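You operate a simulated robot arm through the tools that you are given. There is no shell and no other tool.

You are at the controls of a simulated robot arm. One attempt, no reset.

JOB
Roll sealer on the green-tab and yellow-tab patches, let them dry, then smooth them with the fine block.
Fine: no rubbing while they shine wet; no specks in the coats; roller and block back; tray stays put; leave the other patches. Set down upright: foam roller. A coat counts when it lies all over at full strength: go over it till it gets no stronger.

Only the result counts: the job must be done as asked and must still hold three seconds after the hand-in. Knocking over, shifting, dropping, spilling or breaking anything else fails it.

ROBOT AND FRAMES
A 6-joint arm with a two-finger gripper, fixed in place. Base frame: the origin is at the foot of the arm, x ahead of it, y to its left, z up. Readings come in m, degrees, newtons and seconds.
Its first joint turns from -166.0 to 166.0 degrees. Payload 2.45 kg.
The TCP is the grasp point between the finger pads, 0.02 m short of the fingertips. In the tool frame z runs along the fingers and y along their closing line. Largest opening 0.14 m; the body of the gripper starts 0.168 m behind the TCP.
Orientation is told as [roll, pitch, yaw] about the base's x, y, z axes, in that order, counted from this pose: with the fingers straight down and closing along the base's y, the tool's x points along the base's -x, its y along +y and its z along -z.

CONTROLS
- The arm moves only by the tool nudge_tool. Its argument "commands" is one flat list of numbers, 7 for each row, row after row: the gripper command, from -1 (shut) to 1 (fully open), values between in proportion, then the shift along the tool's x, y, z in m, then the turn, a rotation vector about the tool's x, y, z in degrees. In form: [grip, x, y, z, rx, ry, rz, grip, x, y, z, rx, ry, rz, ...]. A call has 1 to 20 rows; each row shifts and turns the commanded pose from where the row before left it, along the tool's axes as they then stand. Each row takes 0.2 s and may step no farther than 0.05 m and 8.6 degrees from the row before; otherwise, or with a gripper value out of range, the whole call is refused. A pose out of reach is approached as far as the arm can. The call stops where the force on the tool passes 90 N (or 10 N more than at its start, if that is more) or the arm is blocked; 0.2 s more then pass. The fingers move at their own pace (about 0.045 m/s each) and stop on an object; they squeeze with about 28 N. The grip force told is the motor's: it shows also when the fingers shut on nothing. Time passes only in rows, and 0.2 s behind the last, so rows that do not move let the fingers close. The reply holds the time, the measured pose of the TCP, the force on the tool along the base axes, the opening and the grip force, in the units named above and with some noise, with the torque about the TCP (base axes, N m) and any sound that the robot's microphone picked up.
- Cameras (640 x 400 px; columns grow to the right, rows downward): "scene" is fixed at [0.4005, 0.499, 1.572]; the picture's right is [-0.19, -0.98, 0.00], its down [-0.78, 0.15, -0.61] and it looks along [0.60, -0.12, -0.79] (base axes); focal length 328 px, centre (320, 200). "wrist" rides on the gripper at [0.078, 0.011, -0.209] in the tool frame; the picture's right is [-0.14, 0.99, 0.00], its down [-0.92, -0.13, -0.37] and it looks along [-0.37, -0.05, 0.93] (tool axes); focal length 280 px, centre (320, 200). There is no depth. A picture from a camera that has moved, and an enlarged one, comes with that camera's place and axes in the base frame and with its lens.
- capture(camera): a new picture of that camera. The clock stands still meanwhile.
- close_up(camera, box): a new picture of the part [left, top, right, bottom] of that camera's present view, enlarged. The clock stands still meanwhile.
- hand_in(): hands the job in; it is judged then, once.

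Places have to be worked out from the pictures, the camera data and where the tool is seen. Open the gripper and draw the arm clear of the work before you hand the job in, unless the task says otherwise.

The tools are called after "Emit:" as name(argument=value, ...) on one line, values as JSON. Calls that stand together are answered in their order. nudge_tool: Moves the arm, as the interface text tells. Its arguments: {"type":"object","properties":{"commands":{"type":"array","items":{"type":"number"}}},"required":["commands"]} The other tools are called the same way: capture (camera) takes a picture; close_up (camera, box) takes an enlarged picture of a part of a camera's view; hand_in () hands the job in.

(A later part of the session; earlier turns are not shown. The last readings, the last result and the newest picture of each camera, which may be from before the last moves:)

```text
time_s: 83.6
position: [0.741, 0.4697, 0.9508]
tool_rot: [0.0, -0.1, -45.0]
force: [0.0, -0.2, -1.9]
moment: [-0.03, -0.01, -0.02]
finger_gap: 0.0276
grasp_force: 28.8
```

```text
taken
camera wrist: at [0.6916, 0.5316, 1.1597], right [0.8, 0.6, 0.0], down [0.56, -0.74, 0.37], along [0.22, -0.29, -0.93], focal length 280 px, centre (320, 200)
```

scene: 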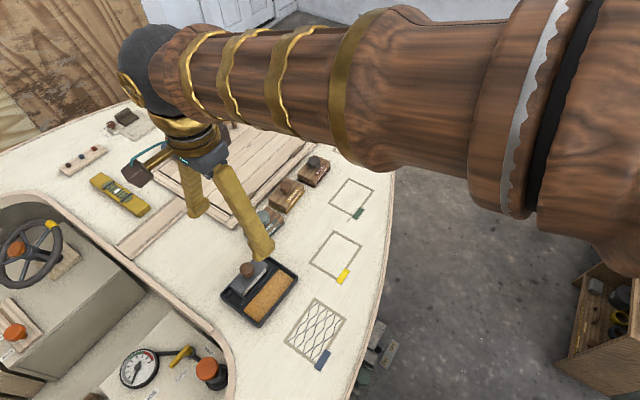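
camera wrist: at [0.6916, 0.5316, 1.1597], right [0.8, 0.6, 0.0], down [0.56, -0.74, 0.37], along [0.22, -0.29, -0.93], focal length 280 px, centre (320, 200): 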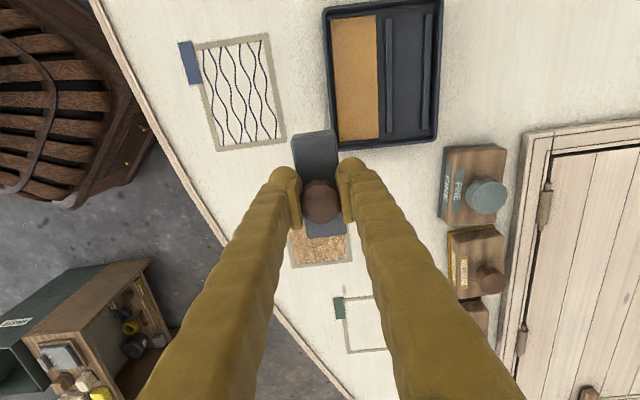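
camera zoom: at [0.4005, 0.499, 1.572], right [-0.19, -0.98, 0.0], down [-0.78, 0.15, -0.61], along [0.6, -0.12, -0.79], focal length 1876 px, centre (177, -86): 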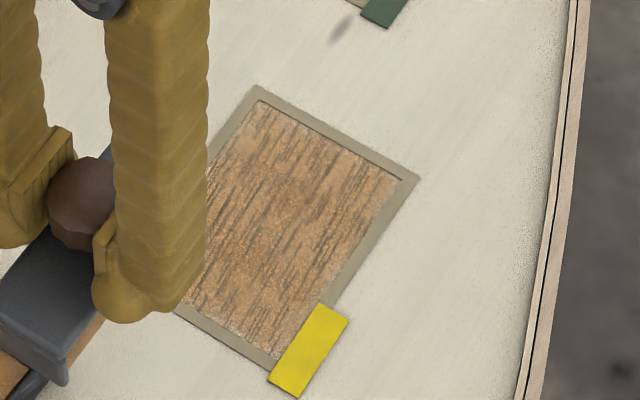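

The yellow coat has dried matt. The loaded roller goes to the green patch next, routed around yellow and above the blocks; green's progress will show what full strength looks like.

Emit:
nudge_tool(commands=[-1, 0, 0.04, -0.015, 0, 0, 0, -1, 0, 0.04, -0.015, 0, 0, 0, -1, -0.0421, -0.0058, 0, 0, 0, 0, -1, -0.0421, -0.0058, 0, 0, 0, 0, -1, -0.0421, -0.0058, 0, 0, 0, 0, -1, -0.0421, -0.0058, 0, 0, 0, 0, -1, -0.0421, -0.0058, 0, 0, 0, 0, -1, -0.0421, -0.0058, 0, 0, 0, 0, -1, -0.0421, -0.0058, 0, 0, 0, 0, -1, 0, 0, 0.03, 0, 0, 0, -1, 0, 0, 0.03, 0, 0, 0, -1, 0, 0, 0.025, 0, 0, 0, -1, 0, 0, 0, 0, 0, 0])

Emit:
close_up(camera="wrist", box=[220, 90, 420, 270])

Emit:
close_up(camera="scene", box=[315, 150, 395, 220])

```text
time_s: 86.4
position: [0.9739, 0.2874, 0.8951]
tool_rot: [0.0, 0.0, -45.1]
force: [-0.1, 0.2, -2.5]
moment: [-0.03, 0.01, 0.0]
finger_gap: 0.0275
grasp_force: 27.1
```

```text
2.22 times, centred on (320, 180) of wrist
camera zoom: at [0.9252, 0.3505, 1.1035], right [0.8, 0.6, 0.0], down [0.56, -0.74, 0.37], along [0.22, -0.29, -0.93], focal length 623 px, centre (320, 244)
```

zoom: 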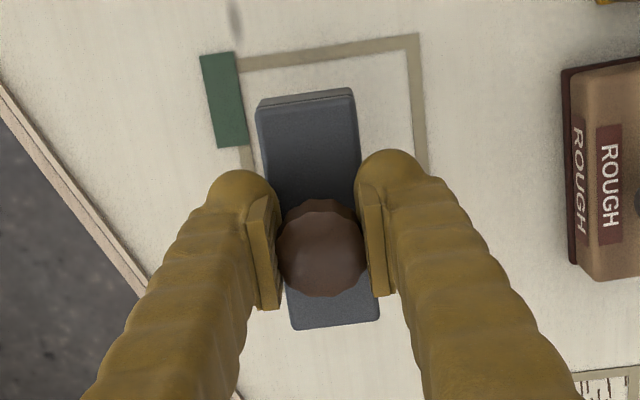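

```text
5.71 times, centred on (355, 185) of scene
camera zoom: at [0.4005, 0.499, 1.572], right [-0.19, -0.98, 0.0], down [-0.78, 0.15, -0.61], along [0.6, -0.12, -0.79], focal length 1876 px, centre (120, 286)
```

zoom: 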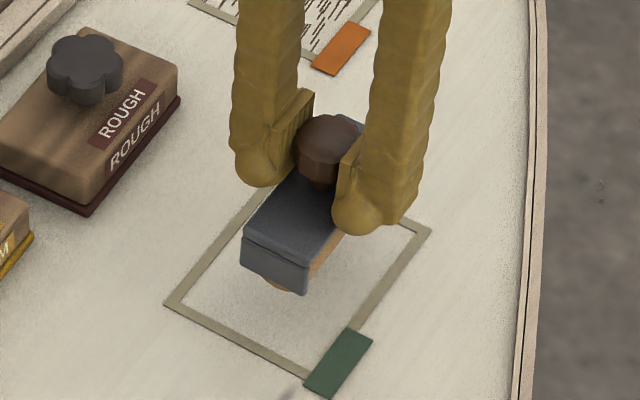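

Well aligned over the green patch. Descending toward the expected contact around 0.864.

Emit:
nudge_tool(commands=[-1, 0, 0, 0.01, 0, 0, 0, -1, 0, 0, 0.01, 0, 0, 0, -1, 0, 0, 0.006, 0, 0, 0, -1, 0, 0, 0, 0, 0, 0])

Emit:
nudge_tool(commands=[-1, 0, 0, 0.002, 0, 0, 0, -1, 0, 0, 0, 0, 0, 0])

Emit:
nudge_tool(commands=[-1, 0, 0, 0.0015, 0, 0, 0, -1, 0, 0, 0, 0, 0, 0])

```text
time_s: 87.4
position: [0.9757, 0.2884, 0.8696]
tool_rot: [0.0, 0.0, -45.0]
force: [0.3, 0.3, -2.1]
moment: [0.01, 0.0, 0.02]
finger_gap: 0.0278
grasp_force: 28.1
```

```text
time_s: 88.0
position: [0.9747, 0.2859, 0.8675]
tool_rot: [0.0, 0.0, -45.0]
force: [0.5, 0.2, -1.5]
moment: [0.0, -0.03, 0.02]
finger_gap: 0.0276
grasp_force: 27.7
```

```text
time_s: 88.6
position: [0.9757, 0.2872, 0.866]
tool_rot: [0.0, 0.1, -45.0]
force: [0.3, 0.7, -3.0]
moment: [0.0, 0.02, -0.04]
finger_gap: 0.0274
grasp_force: 27.8
```

Still free. A few more small steps.

Emit:
nudge_tool(commands=[-1, 0, 0, 0.0015, 0, 0, 0, -1, 0, 0, 0, 0, 0, 0])

Emit:
nudge_tool(commands=[-1, 0, 0, 0.001, 0, 0, 0, -1, 0, 0, 0, 0, 0, 0])

Emit:
nudge_tool(commands=[-1, 0, 0, 0.0007, 0, 0, 0, -1, 0, 0, 0, 0, 0, 0])

```text
time_s: 89.2
position: [0.9756, 0.2867, 0.8654]
tool_rot: [0.0, -0.1, -45.0]
force: [0.3, 0.5, -1.4]
moment: [0.01, -0.01, -0.01]
finger_gap: 0.0275
grasp_force: 28.3
```

```text
time_s: 89.8
position: [0.9753, 0.287, 0.8644]
tool_rot: [0.0, 0.0, -45.0]
force: [0.1, 1.0, -0.9]
moment: [-0.01, -0.01, -0.02]
finger_gap: 0.0277
grasp_force: 27.8
```

```text
time_s: 90.4
position: [0.9752, 0.2865, 0.8623]
tool_rot: [0.1, 0.0, -45.0]
force: [-0.7, 0.4, -2.0]
moment: [0.03, 0.03, 0.0]
finger_gap: 0.0279
grasp_force: 27.9
```

Not touching yet. Continuing at 0.8 mm per step.

Emit:
nudge_tool(commands=[-1, 0, 0, 0.0008, 0, 0, 0, -1, 0, 0, 0, 0, 0, 0])

Emit:
nudge_tool(commands=[-1, 0, 0, 0.0008, 0, 0, 0, -1, 0, 0, 0, 0, 0, 0])

Emit:
nudge_tool(commands=[-1, 0, 0, 0.0008, 0, 0, 0, -1, 0, 0, 0, 0, 0, 0])

Emit:
close_up(camera="scene", box=[315, 150, 395, 220])

```text
time_s: 91.0
position: [0.9755, 0.2858, 0.8631]
tool_rot: [0.0, -0.1, -45.0]
force: [-0.2, -0.6, -1.2]
moment: [0.0, -0.03, -0.02]
finger_gap: 0.0278
grasp_force: 27.5
```

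```text
time_s: 91.6
position: [0.9755, 0.2876, 0.8619]
tool_rot: [0.0, 0.0, -45.0]
force: [-1.3, -0.8, 4.2]
moment: [-0.02, 0.04, 0.0]
finger_gap: 0.0276
grasp_force: 28.2
```

```text
time_s: 92.2
position: [0.976, 0.2878, 0.8628]
tool_rot: [0.2, -0.1, -45.1]
force: [-6.6, 0.5, 22.8]
moment: [0.01, 0.08, -0.02]
finger_gap: 0.0278
grasp_force: 28.1
```

```text
5.71 times, centred on (355, 185) of scene
camera zoom: at [0.4005, 0.499, 1.572], right [-0.19, -0.98, 0.0], down [-0.78, 0.15, -0.61], along [0.6, -0.12, -0.79], focal length 1876 px, centre (120, 286)
```

zoom: 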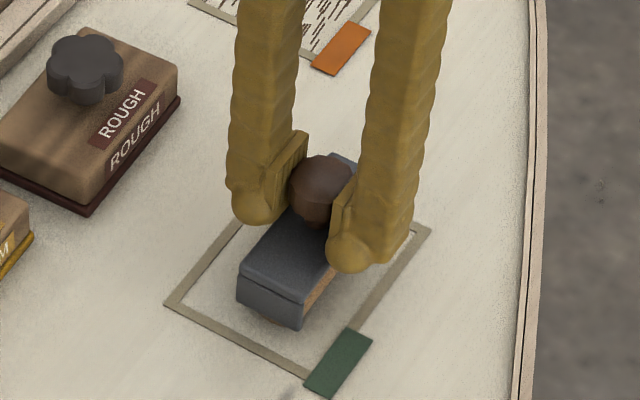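

Firm contact. I'll ease off 0.5 mm and roll full strokes, then look.

Emit:
nudge_tool(commands=[-1, 0, 0, -0.0005, 0, 0, 0, -1, 0, 0.012, 0, 0, 0, 0, -1, 0, 0.014, 0, 0, 0, 0, -1, 0, -0.013, 0, 0, 0, 0, -1, 0, -0.013, 0, 0, 0, 0, -1, 0, -0.013, 0, 0, 0, 0, -1, 0, -0.013, 0, 0, 0, 0, -1, 0, 0, 0, 0, 0, 0])

Emit:
close_up(camera="scene", box=[315, 150, 395, 220])

Emit:
nudge_tool(commands=[-1, 0, 0.013, 0.0003, 0, 0, 0, -1, 0, 0.013, 0, 0, 0, 0, -1, 0, 0.013, 0, 0, 0, 0, -1, 0, 0.013, 0, 0, 0, 0, -1, 0, 0, 0, 0, 0, 0])

Emit:
close_up(camera="scene", box=[315, 150, 395, 220])

```text
time_s: 94.0
position: [0.9562, 0.2683, 0.8626]
tool_rot: [-0.1, 0.0, -44.9]
force: [0.0, 0.5, -1.3]
moment: [0.01, 0.01, -0.02]
finger_gap: 0.0277
grasp_force: 27.6
```

```text
5.71 times, centred on (355, 185) of scene
camera zoom: at [0.4005, 0.499, 1.572], right [-0.19, -0.98, 0.0], down [-0.78, 0.15, -0.61], along [0.6, -0.12, -0.79], focal length 1876 px, centre (120, 286)
```

zoom: 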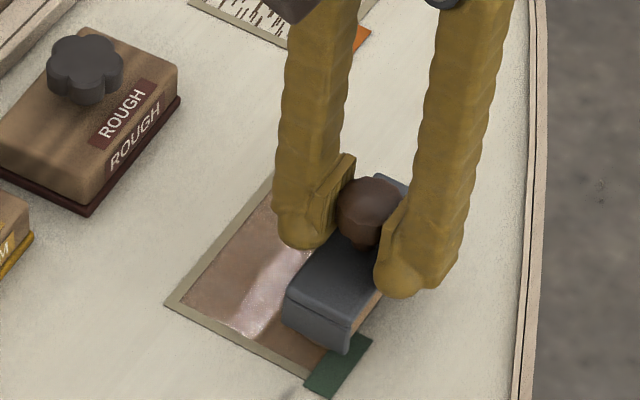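

```text
time_s: 95.2
position: [0.9938, 0.3056, 0.8627]
tool_rot: [0.0, 0.1, -45.1]
force: [1.0, 0.4, -1.2]
moment: [0.0, 0.03, 0.01]
finger_gap: 0.0275
grasp_force: 28.0
```

```text
5.71 times, centred on (355, 185) of scene
camera zoom: at [0.4005, 0.499, 1.572], right [-0.19, -0.98, 0.0], down [-0.78, 0.15, -0.61], along [0.6, -0.12, -0.79], focal length 1876 px, centre (120, 286)
```

zoom: 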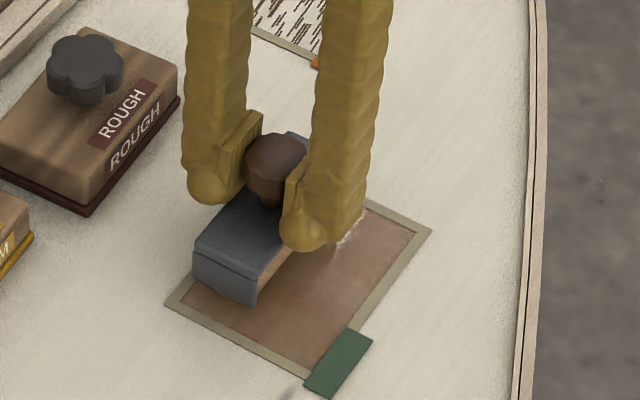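

Wet gloss is clearly visible here. Lowering 0.7 mm for more passes.

Emit:
nudge_tool(commands=[-1, 0, 0, 0.0008, 0, 0, 0, -1, 0, -0.013, 0, 0, 0, 0, -1, 0, -0.013, 0, 0, 0, 0, -1, 0, -0.013, 0, 0, 0, 0, -1, 0, -0.013, 0, 0, 0, 0, -1, 0, 0, 0, 0, 0, 0])

Emit:
nudge_tool(commands=[-1, 0, 0, 0.0005, 0, 0, 0, -1, 0, 0.013, 0, 0, 0, 0, -1, 0, 0.013, 0, 0, 0, 0, -1, 0, 0.013, 0, 0, 0, 0, -1, 0, 0.013, 0, 0, 0, 0, -1, 0, 0, 0, 0, 0, 0])

Emit:
close_up(camera="scene", box=[315, 150, 395, 220])

```text
time_s: 96.6
position: [0.9573, 0.2697, 0.8614]
tool_rot: [0.1, -0.1, -45.0]
force: [4.1, -0.1, 14.5]
moment: [0.32, -0.16, -0.04]
finger_gap: 0.0276
grasp_force: 28.3
```

```text
time_s: 98.0
position: [0.9958, 0.306, 0.8618]
tool_rot: [0.0, 0.0, -45.0]
force: [-4.2, -4.9, 20.4]
moment: [-0.1, 0.14, -0.02]
finger_gap: 0.0276
grasp_force: 28.2
```

```text
5.71 times, centred on (355, 185) of scene
camera zoom: at [0.4005, 0.499, 1.572], right [-0.19, -0.98, 0.0], down [-0.78, 0.15, -0.61], along [0.6, -0.12, -0.79], focal length 1876 px, centre (120, 286)
```

zoom: 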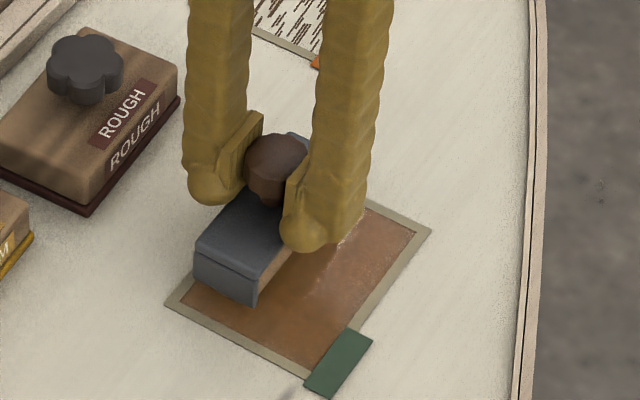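

Contact is solid and the coat deepened noticeably. More full strokes at this height.

Emit:
nudge_tool(commands=[-1, 0, -0.013, 0, 0, 0, 0, -1, 0, -0.013, 0, 0, 0, 0, -1, 0, -0.013, 0, 0, 0, 0, -1, 0, -0.013, 0, 0, 0, 0, -1, 0, 0.013, 0, 0, 0, 0, -1, 0, 0.013, 0, 0, 0, 0, -1, 0, 0.013, 0, 0, 0, 0, -1, 0, 0.013, 0, 0, 0, 0, -1, 0, 0, 0, 0, 0, 0])

Emit:
close_up(camera="scene", box=[315, 150, 395, 220])

Emit:
nudge_tool(commands=[-1, 0, -0.013, 0.0003, 0, 0, 0, -1, 0, -0.013, 0, 0, 0, 0, -1, 0, -0.013, 0, 0, 0, 0, -1, 0, -0.013, 0, 0, 0, 0, -1, 0, 0.013, 0, 0, 0, 0, -1, 0, 0.013, 0, 0, 0, 0, -1, 0, 0.013, 0, 0, 0, 0, -1, 0, 0.013, 0, 0, 0, 0, -1, 0, 0, 0, 0, 0, 0])

Emit:
close_up(camera="scene", box=[315, 150, 395, 220])

```text
time_s: 100.0
position: [0.9947, 0.3052, 0.8608]
tool_rot: [0.2, -0.1, -45.0]
force: [-9.6, -13.1, 51.4]
moment: [-0.46, 0.46, 0.0]
finger_gap: 0.0276
grasp_force: 28.1
```

```text
5.71 times, centred on (355, 185) of scene
camera zoom: at [0.4005, 0.499, 1.572], right [-0.19, -0.98, 0.0], down [-0.78, 0.15, -0.61], along [0.6, -0.12, -0.79], focal length 1876 px, centre (120, 286)
```

zoom: 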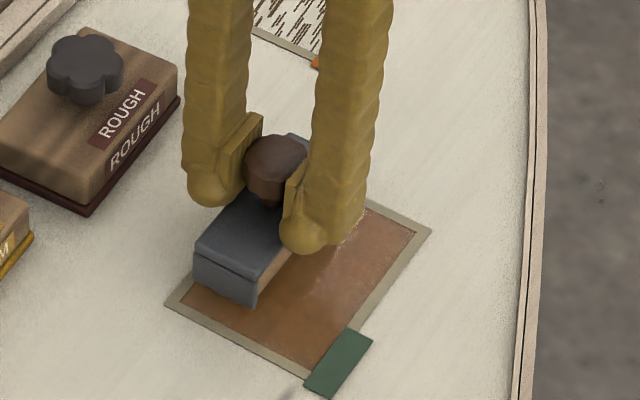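

```text
time_s: 102.0
position: [0.994, 0.3048, 0.8603]
tool_rot: [0.0, 0.0, -45.0]
force: [-11.3, -11.4, 50.5]
moment: [-0.45, 0.66, 0.02]
finger_gap: 0.0275
grasp_force: 28.2
```

```text
5.71 times, centred on (355, 185) of scene
camera zoom: at [0.4005, 0.499, 1.572], right [-0.19, -0.98, 0.0], down [-0.78, 0.15, -0.61], along [0.6, -0.12, -0.79], focal length 1876 px, centre (120, 286)
```

zoom: 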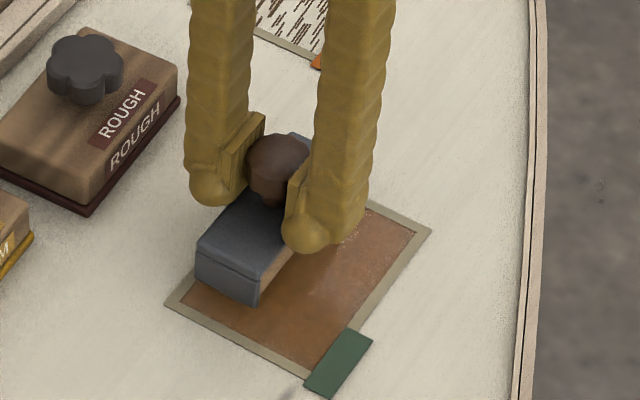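

At 50 N the fingertips are bearing directly on the housing, so I'll back off 0.8 mm. The last two pictures look the same; two more passes will confirm.

Emit:
nudge_tool(commands=[-1, 0, 0, -0.0008, 0, 0, 0, -1, 0, -0.013, 0, 0, 0, 0, -1, 0, -0.013, 0, 0, 0, 0, -1, 0, -0.013, 0, 0, 0, 0, -1, 0, -0.013, 0, 0, 0, 0, -1, 0, 0.013, 0, 0, 0, 0, -1, 0, 0.013, 0, 0, 0, 0, -1, 0, 0.013, 0, 0, 0, 0, -1, 0, 0.013, 0, 0, 0, 0, -1, 0, -0.013, 0, 0, 0, 0, -1, 0, -0.013, 0, 0, 0, 0, -1, 0, -0.013, 0, 0, 0, 0, -1, 0, -0.013, 0, 0, 0, 0, -1, 0, 0.013, 0, 0, 0, 0, -1, 0, 0.013, 0, 0, 0, 0, -1, 0, 0.013, 0, 0, 0, 0, -1, 0, 0.013, 0, 0, 0, 0, -1, 0, 0, 0, 0, 0, 0])

Emit:
close_up(camera="scene", box=[315, 150, 395, 220])

Emit:
close_up(camera="scene", box=[305, 215, 385, 285])

Emit:
close_up(camera="wrist", box=[220, 90, 420, 270])

```text
time_s: 105.8
position: [0.9949, 0.305, 0.8619]
tool_rot: [0.1, 0.1, -45.0]
force: [-0.9, -0.3, -0.8]
moment: [0.0, -0.01, 0.05]
finger_gap: 0.0276
grasp_force: 28.3
```

```text
5.71 times, centred on (355, 185) of scene
camera zoom: at [0.4005, 0.499, 1.572], right [-0.19, -0.98, 0.0], down [-0.78, 0.15, -0.61], along [0.6, -0.12, -0.79], focal length 1876 px, centre (120, 286)
```

zoom: 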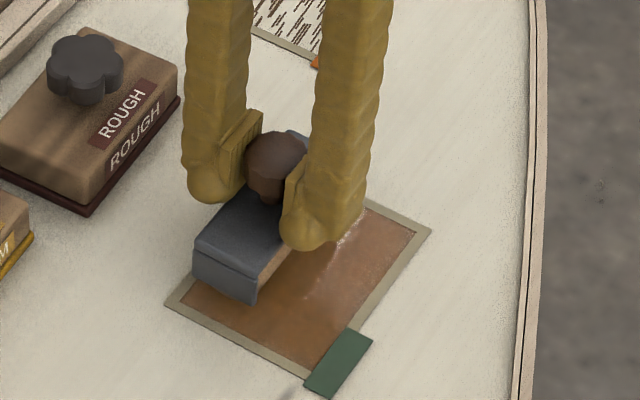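

```text
5.71 times, centred on (345, 250) of scene
camera zoom: at [0.4005, 0.499, 1.572], right [-0.19, -0.98, 0.0], down [-0.78, 0.15, -0.61], along [0.6, -0.12, -0.79], focal length 1876 px, centre (177, -86)
```

zoom: 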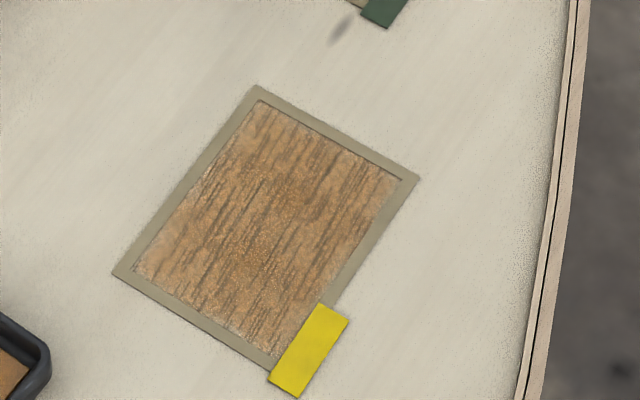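

```text
2.22 times, centred on (320, 180) of wrist
camera zoom: at [0.9457, 0.3691, 1.0714], right [0.8, 0.6, 0.0], down [0.56, -0.74, 0.37], along [0.22, -0.29, -0.93], focal length 623 px, centre (320, 244)
```

zoom: 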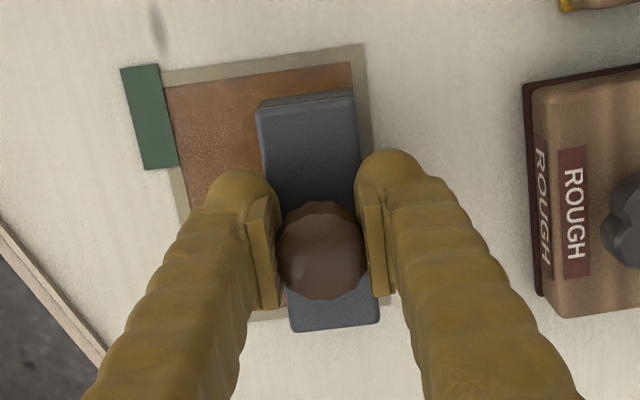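

Green hasn't changed visibly over the last passes. I'll lift off and carry the roller back over the pad by the same route, then compare the two patches as green dries.

Emit:
nudge_tool(commands=[-1, 0, 0, -0.01, 0, 0, 0, -1, 0, 0, -0.04, 0, 0, 0, -1, 0, 0, -0.045, 0, 0, 0, -1, 0.0422, 0.0024, 0, 0, 0, 0, -1, 0.0422, 0.0024, 0, 0, 0, 0, -1, 0.0422, 0.0024, 0, 0, 0, 0, -1, 0.0422, 0.0024, 0, 0, 0, 0, -1, 0.0422, 0.0024, 0, 0, 0, 0, -1, 0.0422, 0.0024, 0, 0, 0, 0, -1, 0.0422, 0.0024, 0, 0, 0, 0, -1, 0.0417, -0.0128, 0, 0, 0, 0, -1, 0.0417, -0.0128, 0, 0, 0, 0, -1, 0, 0, 0, 0, 0, 0])

Emit:
capture(camera="scene")

Emit:
close_up(camera="scene", box=[315, 150, 395, 220])

```text
time_s: 108.6
position: [0.721, 0.5688, 0.9568]
tool_rot: [0.0, 0.0, -45.0]
force: [-0.1, 0.6, -1.3]
moment: [-0.01, 0.0, 0.02]
finger_gap: 0.0279
grasp_force: 27.9
```

```text
taken
```

scene: 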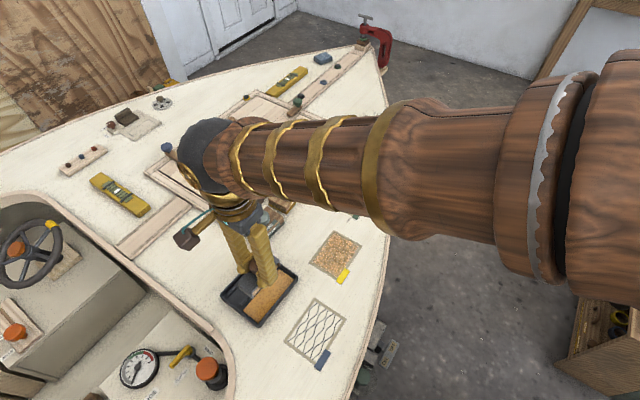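

```text
5.71 times, centred on (355, 185) of scene
camera zoom: at [0.4005, 0.499, 1.572], right [-0.19, -0.98, 0.0], down [-0.78, 0.15, -0.61], along [0.6, -0.12, -0.79], focal length 1876 px, centre (120, 286)
```

zoom: 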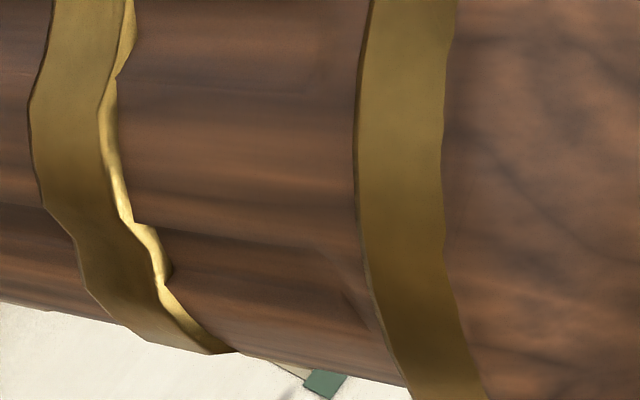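

The arm hides green from here. I'll reload the roller on the pad, with contact expected near 0.870.

Emit:
nudge_tool(commands=[-1, 0, 0, 0.04, 0, 0, 0, -1, 0, 0, 0.03, 0, 0, 0, -1, 0, 0, 0.0135, 0, 0, 0, -1, 0, 0, 0, 0, 0, 0])

Emit:
nudge_tool(commands=[-1, 0, 0, 0.0015, 0, 0, 0, -1, 0, 0, 0, 0, 0, 0])

Emit:
nudge_tool(commands=[-1, 0, 0, 0.001, 0, 0, 0, -1, 0, 0, 0, 0, 0, 0])

```text
time_s: 109.6
position: [0.7186, 0.5671, 0.873]
tool_rot: [0.0, 0.0, -45.0]
force: [-0.3, -0.4, -1.7]
moment: [0.01, 0.01, 0.01]
finger_gap: 0.0277
grasp_force: 28.4
```

```text
time_s: 110.2
position: [0.7194, 0.5687, 0.8709]
tool_rot: [0.0, 0.0, -45.1]
force: [0.2, 0.5, -1.2]
moment: [0.01, -0.01, 0.01]
finger_gap: 0.0274
grasp_force: 27.8
```

```text
time_s: 110.8
position: [0.7219, 0.5691, 0.8694]
tool_rot: [0.0, 0.0, -45.0]
force: [-0.6, 0.3, -1.8]
moment: [-0.02, 0.03, -0.01]
finger_gap: 0.0277
grasp_force: 28.0
```

Not touching yet. Next steps down.

Emit:
nudge_tool(commands=[-1, 0, 0, 0.0008, 0, 0, 0, -1, 0, 0, 0, 0, 0, 0])

Emit:
nudge_tool(commands=[-1, 0, 0, 0.0006, 0, 0, 0, -1, 0, 0, 0, 0, 0, 0])

```text
time_s: 111.4
position: [0.721, 0.5681, 0.8679]
tool_rot: [0.1, 0.0, -45.0]
force: [-1.0, 1.3, 8.4]
moment: [0.24, 0.28, 0.01]
finger_gap: 0.0277
grasp_force: 28.2
```

```text
time_s: 112.0
position: [0.7208, 0.5679, 0.8688]
tool_rot: [0.0, 0.1, -45.0]
force: [-5.0, -1.7, 32.1]
moment: [0.01, 0.23, -0.03]
finger_gap: 0.0276
grasp_force: 27.4
```

Emit:
nudge_tool(commands=[-1, 0, 0, -0.0006, 0, 0, 0, -1, 0, 0.006, 0, 0, 0, 0, -1, 0, 0.005, 0, 0, 0, 0, -1, 0, -0.007, 0, 0, 0, 0, -1, 0, -0.007, 0, 0, 0, 0, -1, 0, -0.007, 0, 0, 0, 0, -1, 0, 0.007, 0, 0, 0, 0, -1, 0, 0.007, 0, 0, 0, 0, -1, 0, 0.007, 0, 0, 0, 0, -1, 0, -0.007, 0, 0, 0, 0, -1, 0, -0.007, 0, 0, 0, 0, -1, 0, -0.007, 0, 0, 0, 0, -1, 0, 0.007, 0, 0, 0, 0, -1, 0, 0.007, 0, 0, 0, 0, -1, 0, 0.007, 0, 0, 0, 0, -1, 0, -0.011, 0, 0, 0, 0, -1, 0, 0, 0, 0, 0, 0])

Emit:
nudge_tool(commands=[-1, 0, 0, -0.01, 0, 0, 0, -1, 0, 0, -0.03, 0, 0, 0, -1, 0, 0, -0.04, 0, 0, 0, -1, -0.028, -0.019, 0, 0, 0, 0, -1, -0.028, -0.019, 0, 0, 0, 0, -1, -0.028, -0.019, 0, 0, 0, 0, -1, 0, 0, 0, 0, 0, 0])

Emit:
close_up(camera="scene", box=[315, 150, 395, 220])

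Emit:
close_up(camera="scene", box=[305, 215, 385, 285])

Emit:
capture(camera="scene")

```text
time_s: 115.6
position: [0.7201, 0.5671, 0.8684]
tool_rot: [0.0, -0.1, -44.9]
force: [7.1, 6.7, 25.4]
moment: [0.37, -0.32, 0.01]
finger_gap: 0.0277
grasp_force: 27.6
```

```text
time_s: 117.2
position: [0.7396, 0.4677, 0.9496]
tool_rot: [0.0, 0.0, -44.9]
force: [-0.7, 0.3, -0.6]
moment: [0.01, -0.01, 0.01]
finger_gap: 0.0277
grasp_force: 27.3
```

```text
5.71 times, centred on (355, 185) of scene
camera zoom: at [0.4005, 0.499, 1.572], right [-0.19, -0.98, 0.0], down [-0.78, 0.15, -0.61], along [0.6, -0.12, -0.79], focal length 1876 px, centre (120, 286)
```

zoom: 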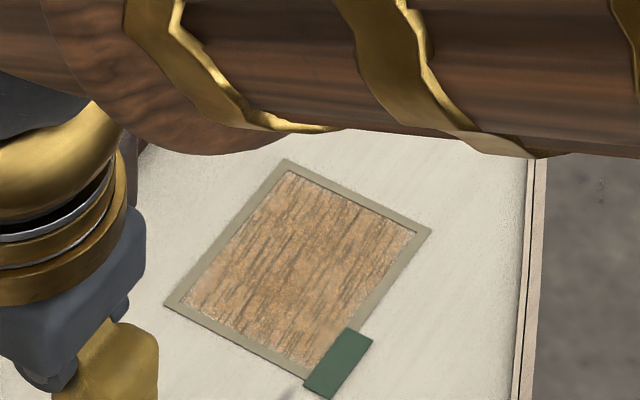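

```text
5.71 times, centred on (345, 250) of scene
camera zoom: at [0.4005, 0.499, 1.572], right [-0.19, -0.98, 0.0], down [-0.78, 0.15, -0.61], along [0.6, -0.12, -0.79], focal length 1876 px, centre (177, -86)
```

zoom: 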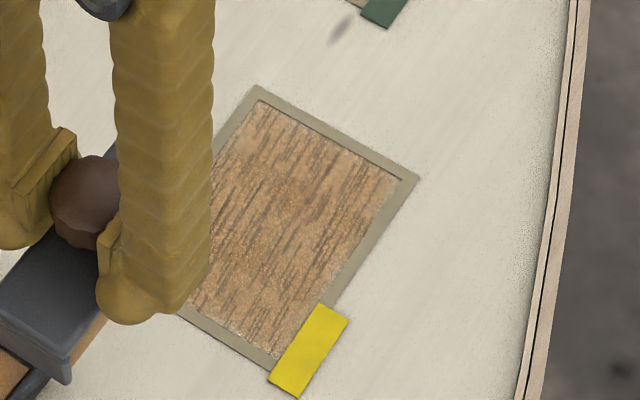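

```text
taken
```

scene: 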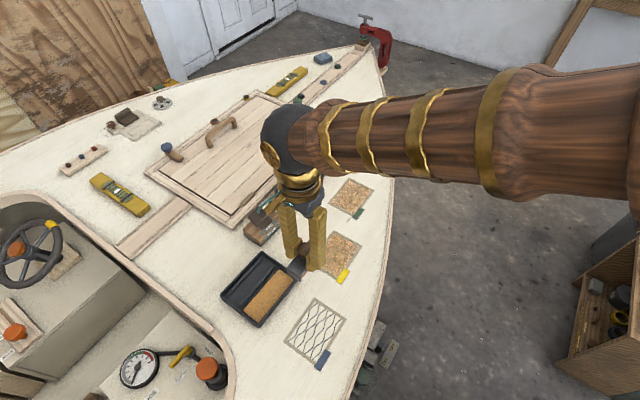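

Both coats have dried to about the same tone in roughly 10 s. To be sure about full strength, I'll go over yellow once more with the freshly loaded roller and see whether it deepens.

Emit:
nudge_tool(commands=[-1, -0.0336, -0.0071, 0.01, 0, 0, 0, -1, -0.0336, -0.0071, 0.02, 0, 0, 0, -1, -0.0337, -0.0071, 0.03, 0, 0, 0, -1, 0, 0, 0.02, 0, 0, 0, -1, 0, 0, 0.005, 0, 0, 0, -1, 0, 0, 0, 0, 0, 0])

Emit:
nudge_tool(commands=[-1, 0, 0, 0.0015, 0, 0, 0, -1, 0, 0, 0, 0, 0, 0])

Emit:
nudge_tool(commands=[-1, 0, 0, 0.001, 0, 0, 0, -1, 0, 0, 0, 0, 0, 0])

Emit:
close_up(camera="scene", box=[305, 215, 385, 285])

```text
time_s: 118.6
position: [0.7958, 0.3824, 0.8647]
tool_rot: [0.0, 0.0, -45.0]
force: [0.7, 0.0, -1.7]
moment: [0.02, 0.0, -0.01]
finger_gap: 0.0274
grasp_force: 28.4
```

```text
time_s: 119.2
position: [0.7962, 0.3805, 0.8614]
tool_rot: [0.0, 0.0, -44.9]
force: [0.9, 0.2, -3.0]
moment: [-0.03, -0.01, 0.02]
finger_gap: 0.0276
grasp_force: 28.2
```

```text
time_s: 119.8
position: [0.7962, 0.3822, 0.861]
tool_rot: [-0.1, 0.0, -45.0]
force: [0.2, -0.5, -1.9]
moment: [0.01, 0.01, 0.05]
finger_gap: 0.0274
grasp_force: 28.1
```

```text
5.71 times, centred on (345, 250) of scene
camera zoom: at [0.4005, 0.499, 1.572], right [-0.19, -0.98, 0.0], down [-0.78, 0.15, -0.61], along [0.6, -0.12, -0.79], focal length 1876 px, centre (177, -86)
```

zoom: 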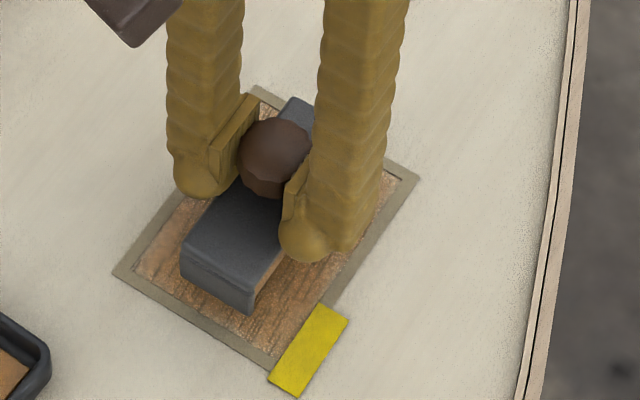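

Close to contact. Another millimetre in small steps.

Emit:
nudge_tool(commands=[-1, 0, 0, 0.0008, 0, 0, 0, -1, 0, 0, 0, 0, 0, 0])

Emit:
nudge_tool(commands=[-1, 0, 0, 0.0006, 0, 0, 0, -1, 0, 0, 0, 0, 0, 0])

```text
time_s: 120.4
position: [0.7958, 0.3807, 0.8602]
tool_rot: [0.0, -0.1, -45.0]
force: [-0.6, 1.1, 2.1]
moment: [0.13, 0.16, -0.05]
finger_gap: 0.0277
grasp_force: 27.7
```

```text
time_s: 121.0
position: [0.7952, 0.3815, 0.8606]
tool_rot: [0.0, 0.0, -44.9]
force: [-4.1, -1.1, 12.5]
moment: [0.0, 0.24, 0.03]
finger_gap: 0.0277
grasp_force: 27.9
```

Contact at 12.5 N. Rolling two full strokes, with a picture after each.

Emit:
nudge_tool(commands=[-1, 0, 0.012, 0, 0, 0, 0, -1, 0, 0.014, 0, 0, 0, 0, -1, 0, -0.013, 0, 0, 0, 0, -1, 0, -0.013, 0, 0, 0, 0, -1, 0, -0.013, 0, 0, 0, 0, -1, 0, -0.013, 0, 0, 0, 0, -1, 0, 0.013, 0, 0, 0, 0, -1, 0, 0.013, 0, 0, 0, 0, -1, 0, 0.013, 0, 0, 0, 0, -1, 0, 0.013, 0, 0, 0, 0, -1, 0, 0, 0, 0, 0, 0])

Emit:
close_up(camera="scene", box=[305, 215, 385, 285])

Emit:
nudge_tool(commands=[-1, 0, -0.013, 0, 0, 0, 0, -1, 0, -0.013, 0, 0, 0, 0, -1, 0, -0.013, 0, 0, 0, 0, -1, 0, -0.013, 0, 0, 0, 0, -1, 0, 0.013, 0, 0, 0, 0, -1, 0, 0.013, 0, 0, 0, 0, -1, 0, 0.013, 0, 0, 0, 0, -1, 0, 0.013, 0, 0, 0, 0, -1, 0, -0.013, 0, 0, 0, 0, -1, 0, -0.013, 0, 0, 0, 0, -1, 0, -0.013, 0, 0, 0, 0, -1, 0, -0.013, 0, 0, 0, 0, -1, 0, 0.013, 0, 0, 0, 0, -1, 0, 0.013, 0, 0, 0, 0, -1, 0, 0.013, 0, 0, 0, 0, -1, 0, 0.013, 0, 0, 0, 0, -1, 0, 0, 0, 0, 0, 0])

Emit:
close_up(camera="scene", box=[305, 215, 385, 285])

```text
time_s: 123.4
position: [0.8157, 0.3985, 0.8603]
tool_rot: [0.0, 0.1, -45.1]
force: [-10.7, -13.7, 46.2]
moment: [-0.47, 0.38, -0.02]
finger_gap: 0.0278
grasp_force: 27.9
```

```text
5.71 times, centred on (345, 250) of scene
camera zoom: at [0.4005, 0.499, 1.572], right [-0.19, -0.98, 0.0], down [-0.78, 0.15, -0.61], along [0.6, -0.12, -0.79], focal length 1876 px, centre (177, -86)
```

zoom: 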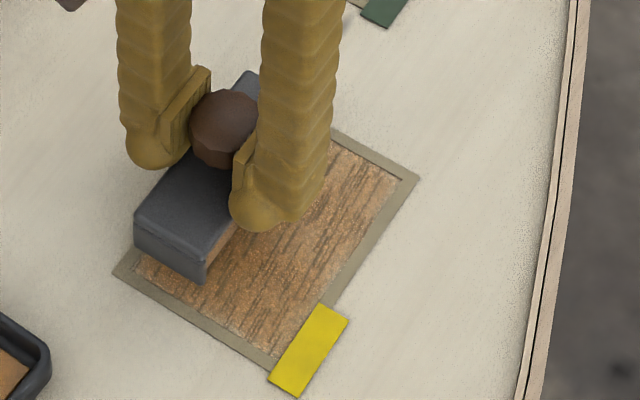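

```text
time_s: 127.0
position: [0.8127, 0.3988, 0.8601]
tool_rot: [-0.1, 0.0, -45.0]
force: [-4.1, -6.8, 17.7]
moment: [-0.16, 0.26, 0.05]
finger_gap: 0.0274
grasp_force: 28.7
```

```text
5.71 times, centred on (345, 250) of scene
camera zoom: at [0.4005, 0.499, 1.572], right [-0.19, -0.98, 0.0], down [-0.78, 0.15, -0.61], along [0.6, -0.12, -0.79], focal length 1876 px, centre (177, -86)
```

zoom: 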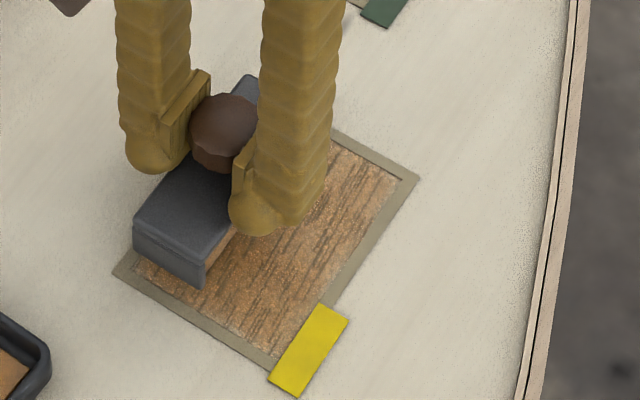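

Going over the dry yellow coat changes nothing, so it is at full strength. I'll do the same check on green.

Emit:
nudge_tool(commands=[-1, 0, 0, -0.01, 0, 0, 0, -1, 0, 0, -0.03, 0, 0, 0, -1, -0.0387, 0.007, 0, 0, 0, 0, -1, -0.0387, 0.007, 0, 0, 0, 0, -1, -0.0387, 0.007, 0, 0, 0, 0, -1, -0.0387, 0.007, 0, 0, 0, 0, -1, -0.0386, 0.0073, 0, 0, 0, 0, -1, 0, 0, 0.025, 0, 0, 0, -1, 0, 0, 0.01, 0, 0, 0, -1, 0, 0, 0.003, 0, 0, 0, -1, 0, 0, 0, 0, 0, 0])

Emit:
nudge_tool(commands=[-1, 0, 0, 0.0012, 0, 0, 0, -1, 0, 0, 0, 0, 0, 0])

Emit:
nudge_tool(commands=[-1, 0, 0, 0.0008, 0, 0, 0, -1, 0, 0, 0, 0, 0, 0])

```text
time_s: 129.4
position: [0.9743, 0.2875, 0.8613]
tool_rot: [0.0, -0.1, -45.0]
force: [0.6, -0.4, -1.9]
moment: [-0.03, 0.01, 0.02]
finger_gap: 0.0274
grasp_force: 28.1
```

```text
time_s: 130.0
position: [0.976, 0.2872, 0.8597]
tool_rot: [0.0, 0.0, -45.0]
force: [-0.6, -2.8, 7.3]
moment: [0.1, 0.3, 0.08]
finger_gap: 0.0276
grasp_force: 27.9
```

```text
time_s: 130.6
position: [0.9749, 0.2883, 0.861]
tool_rot: [0.1, 0.0, -45.0]
force: [-0.1, -3.4, 19.7]
moment: [0.0, 0.28, -0.03]
finger_gap: 0.0278
grasp_force: 28.3
```

In contact on green (about 20 N). Rolling strokes and checking for any change.

Emit:
nudge_tool(commands=[-1, 0, 0.012, 0, 0, 0, 0, -1, 0, 0.014, 0, 0, 0, 0, -1, 0, -0.013, 0, 0, 0, 0, -1, 0, -0.013, 0, 0, 0, 0, -1, 0, -0.013, 0, 0, 0, 0, -1, 0, -0.013, 0, 0, 0, 0, -1, 0, 0.013, 0, 0, 0, 0, -1, 0, 0.013, 0, 0, 0, 0, -1, 0, 0.013, 0, 0, 0, 0, -1, 0, 0.013, 0, 0, 0, 0, -1, 0, -0.013, 0, 0, 0, 0, -1, 0, -0.013, 0, 0, 0, 0, -1, 0, 0, 0, 0, 0, 0])

Emit:
nudge_tool(commands=[-1, 0, 0, -0.01, 0, 0, 0, -1, 0, 0, -0.04, 0, 0, 0, -1, 0, 0, -0.045, 0, 0, 0, -1, 0.04, 0, 0, 0, 0, 0, -1, 0.04, 0, 0, 0, 0, 0, -1, 0.04, 0, 0, 0, 0, 0, -1, 0, 0, 0, 0, 0, 0])

Emit:
close_up(camera="scene", box=[315, 150, 395, 220])

Emit:
close_up(camera="scene", box=[305, 215, 385, 285])

Emit:
capture(camera="wrist")

```text
time_s: 133.4
position: [0.9756, 0.2872, 0.8601]
tool_rot: [0.0, -0.1, -45.0]
force: [5.6, 7.8, 21.6]
moment: [0.24, -0.27, 0.05]
finger_gap: 0.0277
grasp_force: 27.8
```

```text
time_s: 135.0
position: [0.8908, 0.3732, 0.954]
tool_rot: [0.0, 0.0, -45.0]
force: [-0.9, -0.3, -1.5]
moment: [-0.04, -0.02, -0.01]
finger_gap: 0.0275
grasp_force: 27.8
```

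```text
5.71 times, centred on (355, 185) of scene
camera zoom: at [0.4005, 0.499, 1.572], right [-0.19, -0.98, 0.0], down [-0.78, 0.15, -0.61], along [0.6, -0.12, -0.79], focal length 1876 px, centre (120, 286)
```

zoom: 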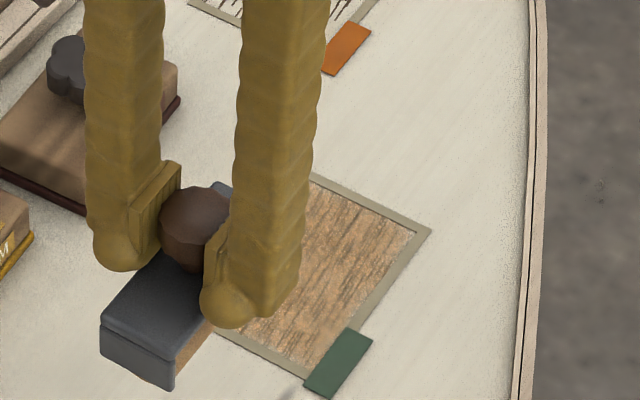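

```text
5.71 times, centred on (345, 250) of scene
camera zoom: at [0.4005, 0.499, 1.572], right [-0.19, -0.98, 0.0], down [-0.78, 0.15, -0.61], along [0.6, -0.12, -0.79], focal length 1876 px, centre (177, -86)
```

zoom: 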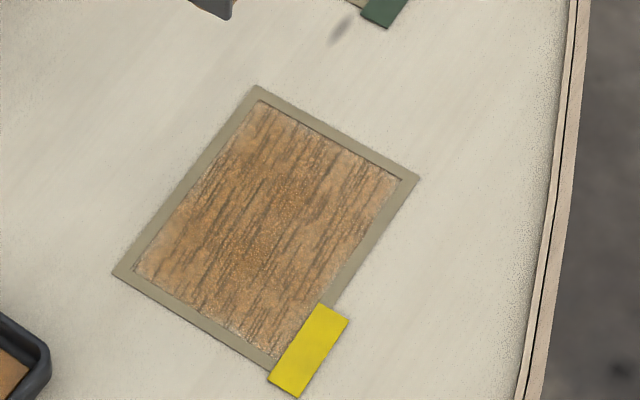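

```text
taken
camera wrist: at [0.8404, 0.4362, 1.1634], right [0.8, 0.6, 0.0], down [0.56, -0.74, 0.37], along [0.22, -0.29, -0.93], focal length 280 px, centre (320, 200)
```

wrist: 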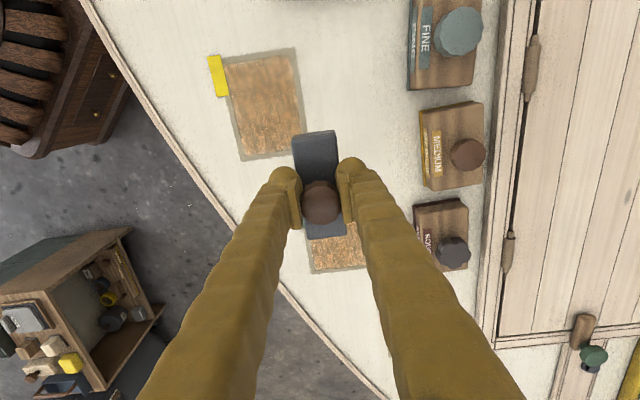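

Green is unchanged too, so both coats are full and dry. I'm taking the roller back above its place in the tray.

Emit:
nudge_tool(commands=[-1, 0.0434, 0.0106, 0, 0, 0, 0, -1, 0.0434, 0.0106, 0, 0, 0, 0, -1, 0.0434, 0.0106, 0, 0, 0, 0, -1, 0.0434, 0.0106, 0, 0, 0, 0, -1, 0.0395, 0.0161, 0, 0, 0, 0, -1, 0.0395, 0.0161, 0, 0, 0, 0, -1, 0, 0, 0.02, 0, 0, 0, -1, 0, 0, 0.02, 0, 0, 0, -1, 0, 0, 0, 0, 0, 0])

Emit:
close_up(camera="wrist", box=[210, 80, 410, 260])

Emit:
close_up(camera="scene", box=[215, 240, 305, 330])

```text
time_s: 137.0
position: [0.7643, 0.6046, 0.9147]
tool_rot: [-0.1, 0.0, -45.0]
force: [0.2, 0.4, -1.5]
moment: [-0.01, 0.02, 0.0]
finger_gap: 0.0276
grasp_force: 27.8
```

```text
2.22 times, centred on (310, 170) of wrist
camera zoom: at [0.7155, 0.6682, 1.1241], right [0.8, 0.6, 0.0], down [0.56, -0.74, 0.37], along [0.22, -0.29, -0.93], focal length 623 px, centre (342, 267)
```

zoom: 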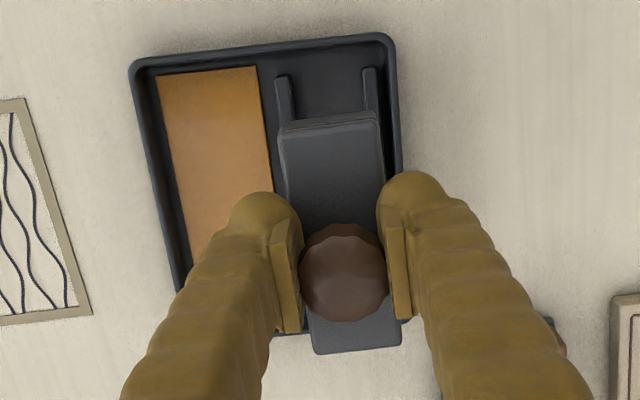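

```text
4.44 times, centred on (260, 285) of scene
camera zoom: at [0.4005, 0.499, 1.572], right [-0.19, -0.98, 0.0], down [-0.78, 0.15, -0.61], along [0.6, -0.12, -0.79], focal length 1459 px, centre (587, -178)
```

zoom: 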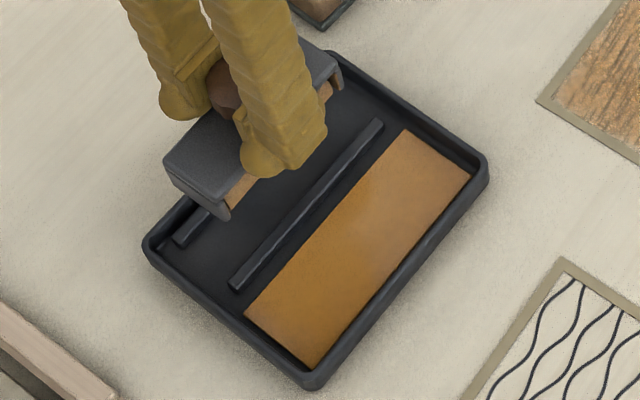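

Laterally the roller sits in the grip as it did at pick-up, only turned about 2°. I'll turn the tool 2.2° to match the rails and lower toward the expected rest height of 0.867.

Emit:
nudge_tool(commands=[-1, 0, 0, 0, 0, 0, 2.2, -1, 0, 0, 0.015, 0, 0, 0, -1, 0, 0, 0.015, 0, 0, 0, -1, 0, 0, 0, 0, 0, 0])

Emit:
close_up(camera="wrist", box=[210, 80, 410, 260])

Emit:
close_up(camera="scene", box=[220, 240, 290, 310])

```text
time_s: 138.0
position: [0.7655, 0.6037, 0.8839]
tool_rot: [0.0, 0.1, -47.2]
force: [0.7, 0.4, -2.0]
moment: [-0.02, -0.01, 0.01]
finger_gap: 0.0277
grasp_force: 28.1
```

```text
2.22 times, centred on (310, 170) of wrist
camera zoom: at [0.7182, 0.6684, 1.0936], right [0.82, 0.57, 0.0], down [0.53, -0.76, 0.37], along [0.21, -0.3, -0.93], focal length 623 px, centre (342, 267)
```

zoom: 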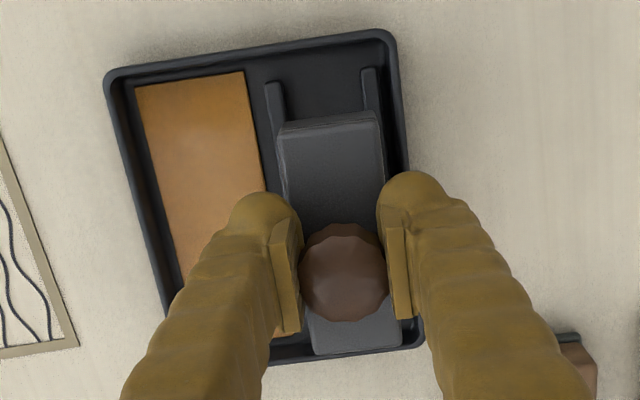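

```text
5.71 times, centred on (255, 275) of scene
camera zoom: at [0.4005, 0.499, 1.572], right [-0.19, -0.98, 0.0], down [-0.78, 0.15, -0.61], along [0.6, -0.12, -0.79], focal length 1876 px, centre (691, -229)
```

zoom: 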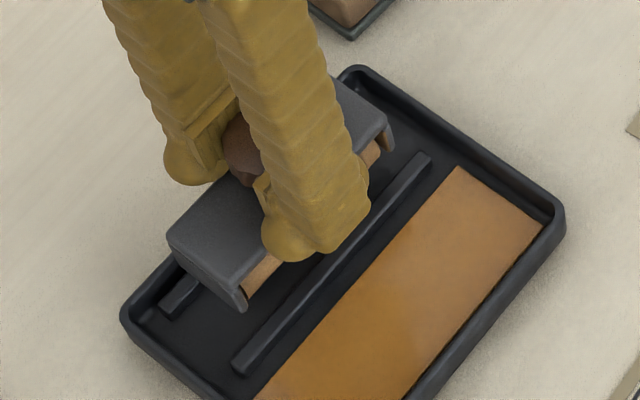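

The housing is now parallel to the rails. Lowering gently into place.

Emit:
nudge_tool(commands=[-1, 0, 0, 0.006, 0, 0, 0, -1, 0, 0, 0.004, 0, 0, 0, -1, 0, 0, 0, 0, 0, 0])

Emit:
nudge_tool(commands=[-1, 0, 0, 0.002, 0, 0, 0, -1, 0, 0, 0, 0, 0, 0])

Emit:
nudge_tool(commands=[-1, 0, 0, 0.002, 0, 0, 0, -1, 0, 0, 0, 0, 0, 0])

Emit:
close_up(camera="scene", box=[220, 240, 290, 310])

```text
time_s: 138.8
position: [0.7666, 0.6029, 0.8754]
tool_rot: [0.0, 0.0, -47.2]
force: [0.3, -0.2, -2.2]
moment: [0.0, 0.03, 0.02]
finger_gap: 0.0275
grasp_force: 27.9
```

```text
time_s: 139.4
position: [0.7655, 0.6032, 0.8715]
tool_rot: [-0.1, 0.0, -47.2]
force: [-0.6, -0.9, -2.5]
moment: [0.02, 0.04, 0.01]
finger_gap: 0.0273
grasp_force: 27.5
```

```text
time_s: 140.0
position: [0.7643, 0.6035, 0.8703]
tool_rot: [0.0, 0.0, -47.3]
force: [0.2, 0.9, -1.1]
moment: [-0.02, 0.02, -0.01]
finger_gap: 0.0276
grasp_force: 28.3
```

```text
5.71 times, centred on (255, 275) of scene
camera zoom: at [0.4005, 0.499, 1.572], right [-0.19, -0.98, 0.0], down [-0.78, 0.15, -0.61], along [0.6, -0.12, -0.79], focal length 1876 px, centre (691, -229)
```

zoom: 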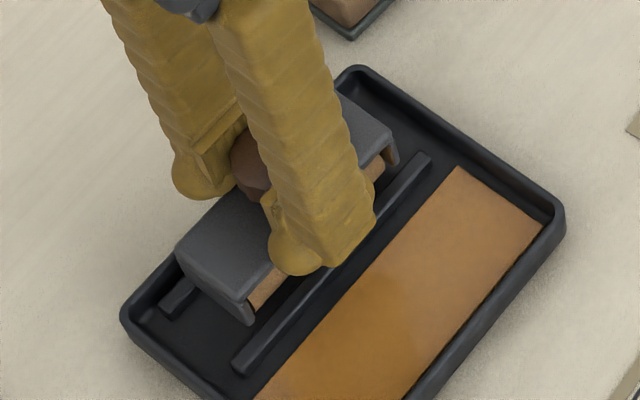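

Good so far. Continuing to touchdown.

Emit:
nudge_tool(commands=[-1, 0, 0, 0.0015, 0, 0, 0, -1, 0, 0, 0, 0, 0, 0])

Emit:
nudge_tool(commands=[-1, 0, 0, 0.0015, 0, 0, 0, -1, 0, 0, 0, 0, 0, 0])

Emit:
nudge_tool(commands=[-1, 0, 0, 0.001, 0, 0, 0, -1, 0, 0, 0, 0, 0, 0])

Emit:
nudge_tool(commands=[-1, 0, 0, 0.001, 0, 0, 0, -1, 0, 0, 0, 0, 0, 0])

```text
time_s: 140.6
position: [0.7661, 0.6041, 0.8693]
tool_rot: [0.1, 0.0, -47.3]
force: [-0.3, 0.1, -1.3]
moment: [-0.02, 0.0, 0.0]
finger_gap: 0.0277
grasp_force: 28.2
```

```text
time_s: 141.2
position: [0.7653, 0.6036, 0.8666]
tool_rot: [0.0, 0.0, -47.2]
force: [-0.6, -0.4, -2.5]
moment: [0.01, -0.01, -0.01]
finger_gap: 0.0275
grasp_force: 27.9
```

```text
time_s: 141.8
position: [0.7651, 0.6041, 0.8669]
tool_rot: [0.0, 0.0, -47.2]
force: [-1.0, -0.1, 4.8]
moment: [0.1, 0.18, 0.0]
finger_gap: 0.0276
grasp_force: 27.9
```

```text
time_s: 142.4
position: [0.7651, 0.6037, 0.8674]
tool_rot: [0.1, 0.0, -47.2]
force: [-5.0, 0.5, 22.7]
moment: [-0.07, 0.24, -0.01]
finger_gap: 0.0276
grasp_force: 27.7
```

It's resting at the expected height. I'll ease 1 mm off the pressure, open, and look before withdrawing.

Emit:
nudge_tool(commands=[-1, 0, 0, -0.001, 0, 0, 0, -1, 0, 0, 0, 0, 0, 0, -0.5, 0, 0, 0, 0, 0, 0, -0.3, 0, 0, 0, 0, 0, 0, -0.1, 0, 0, 0, 0, 0, 0, -0.1, 0, 0, 0, 0, 0, 0])

Emit:
close_up(camera="wrist", box=[210, 80, 410, 260])

Emit:
close_up(camera="scene", box=[220, 240, 290, 310])

```text
time_s: 143.8
position: [0.7654, 0.6038, 0.8664]
tool_rot: [0.0, 0.0, -47.2]
force: [0.0, 0.2, 0.4]
moment: [-0.03, 0.02, -0.02]
finger_gap: 0.0631
grasp_force: 0.1
```

```text
2.22 times, centred on (310, 170) of wrist
camera zoom: at [0.7182, 0.6686, 1.076], right [0.82, 0.57, 0.0], down [0.53, -0.76, 0.37], along [0.21, -0.3, -0.93], focal length 623 px, centre (342, 267)
```

zoom: 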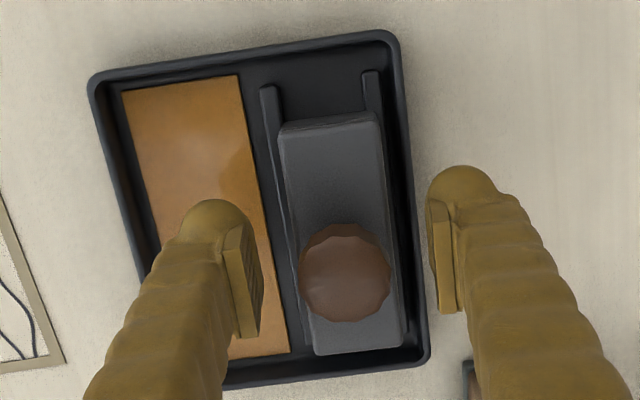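

```text
5.71 times, centred on (255, 275) of scene
camera zoom: at [0.4005, 0.499, 1.572], right [-0.19, -0.98, 0.0], down [-0.78, 0.15, -0.61], along [0.6, -0.12, -0.79], focal length 1876 px, centre (691, -229)
```

zoom: 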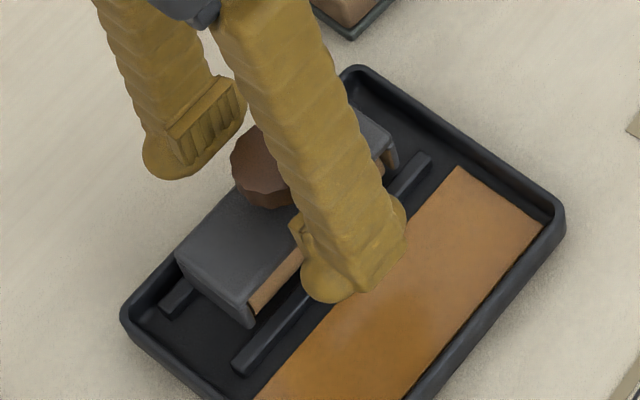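

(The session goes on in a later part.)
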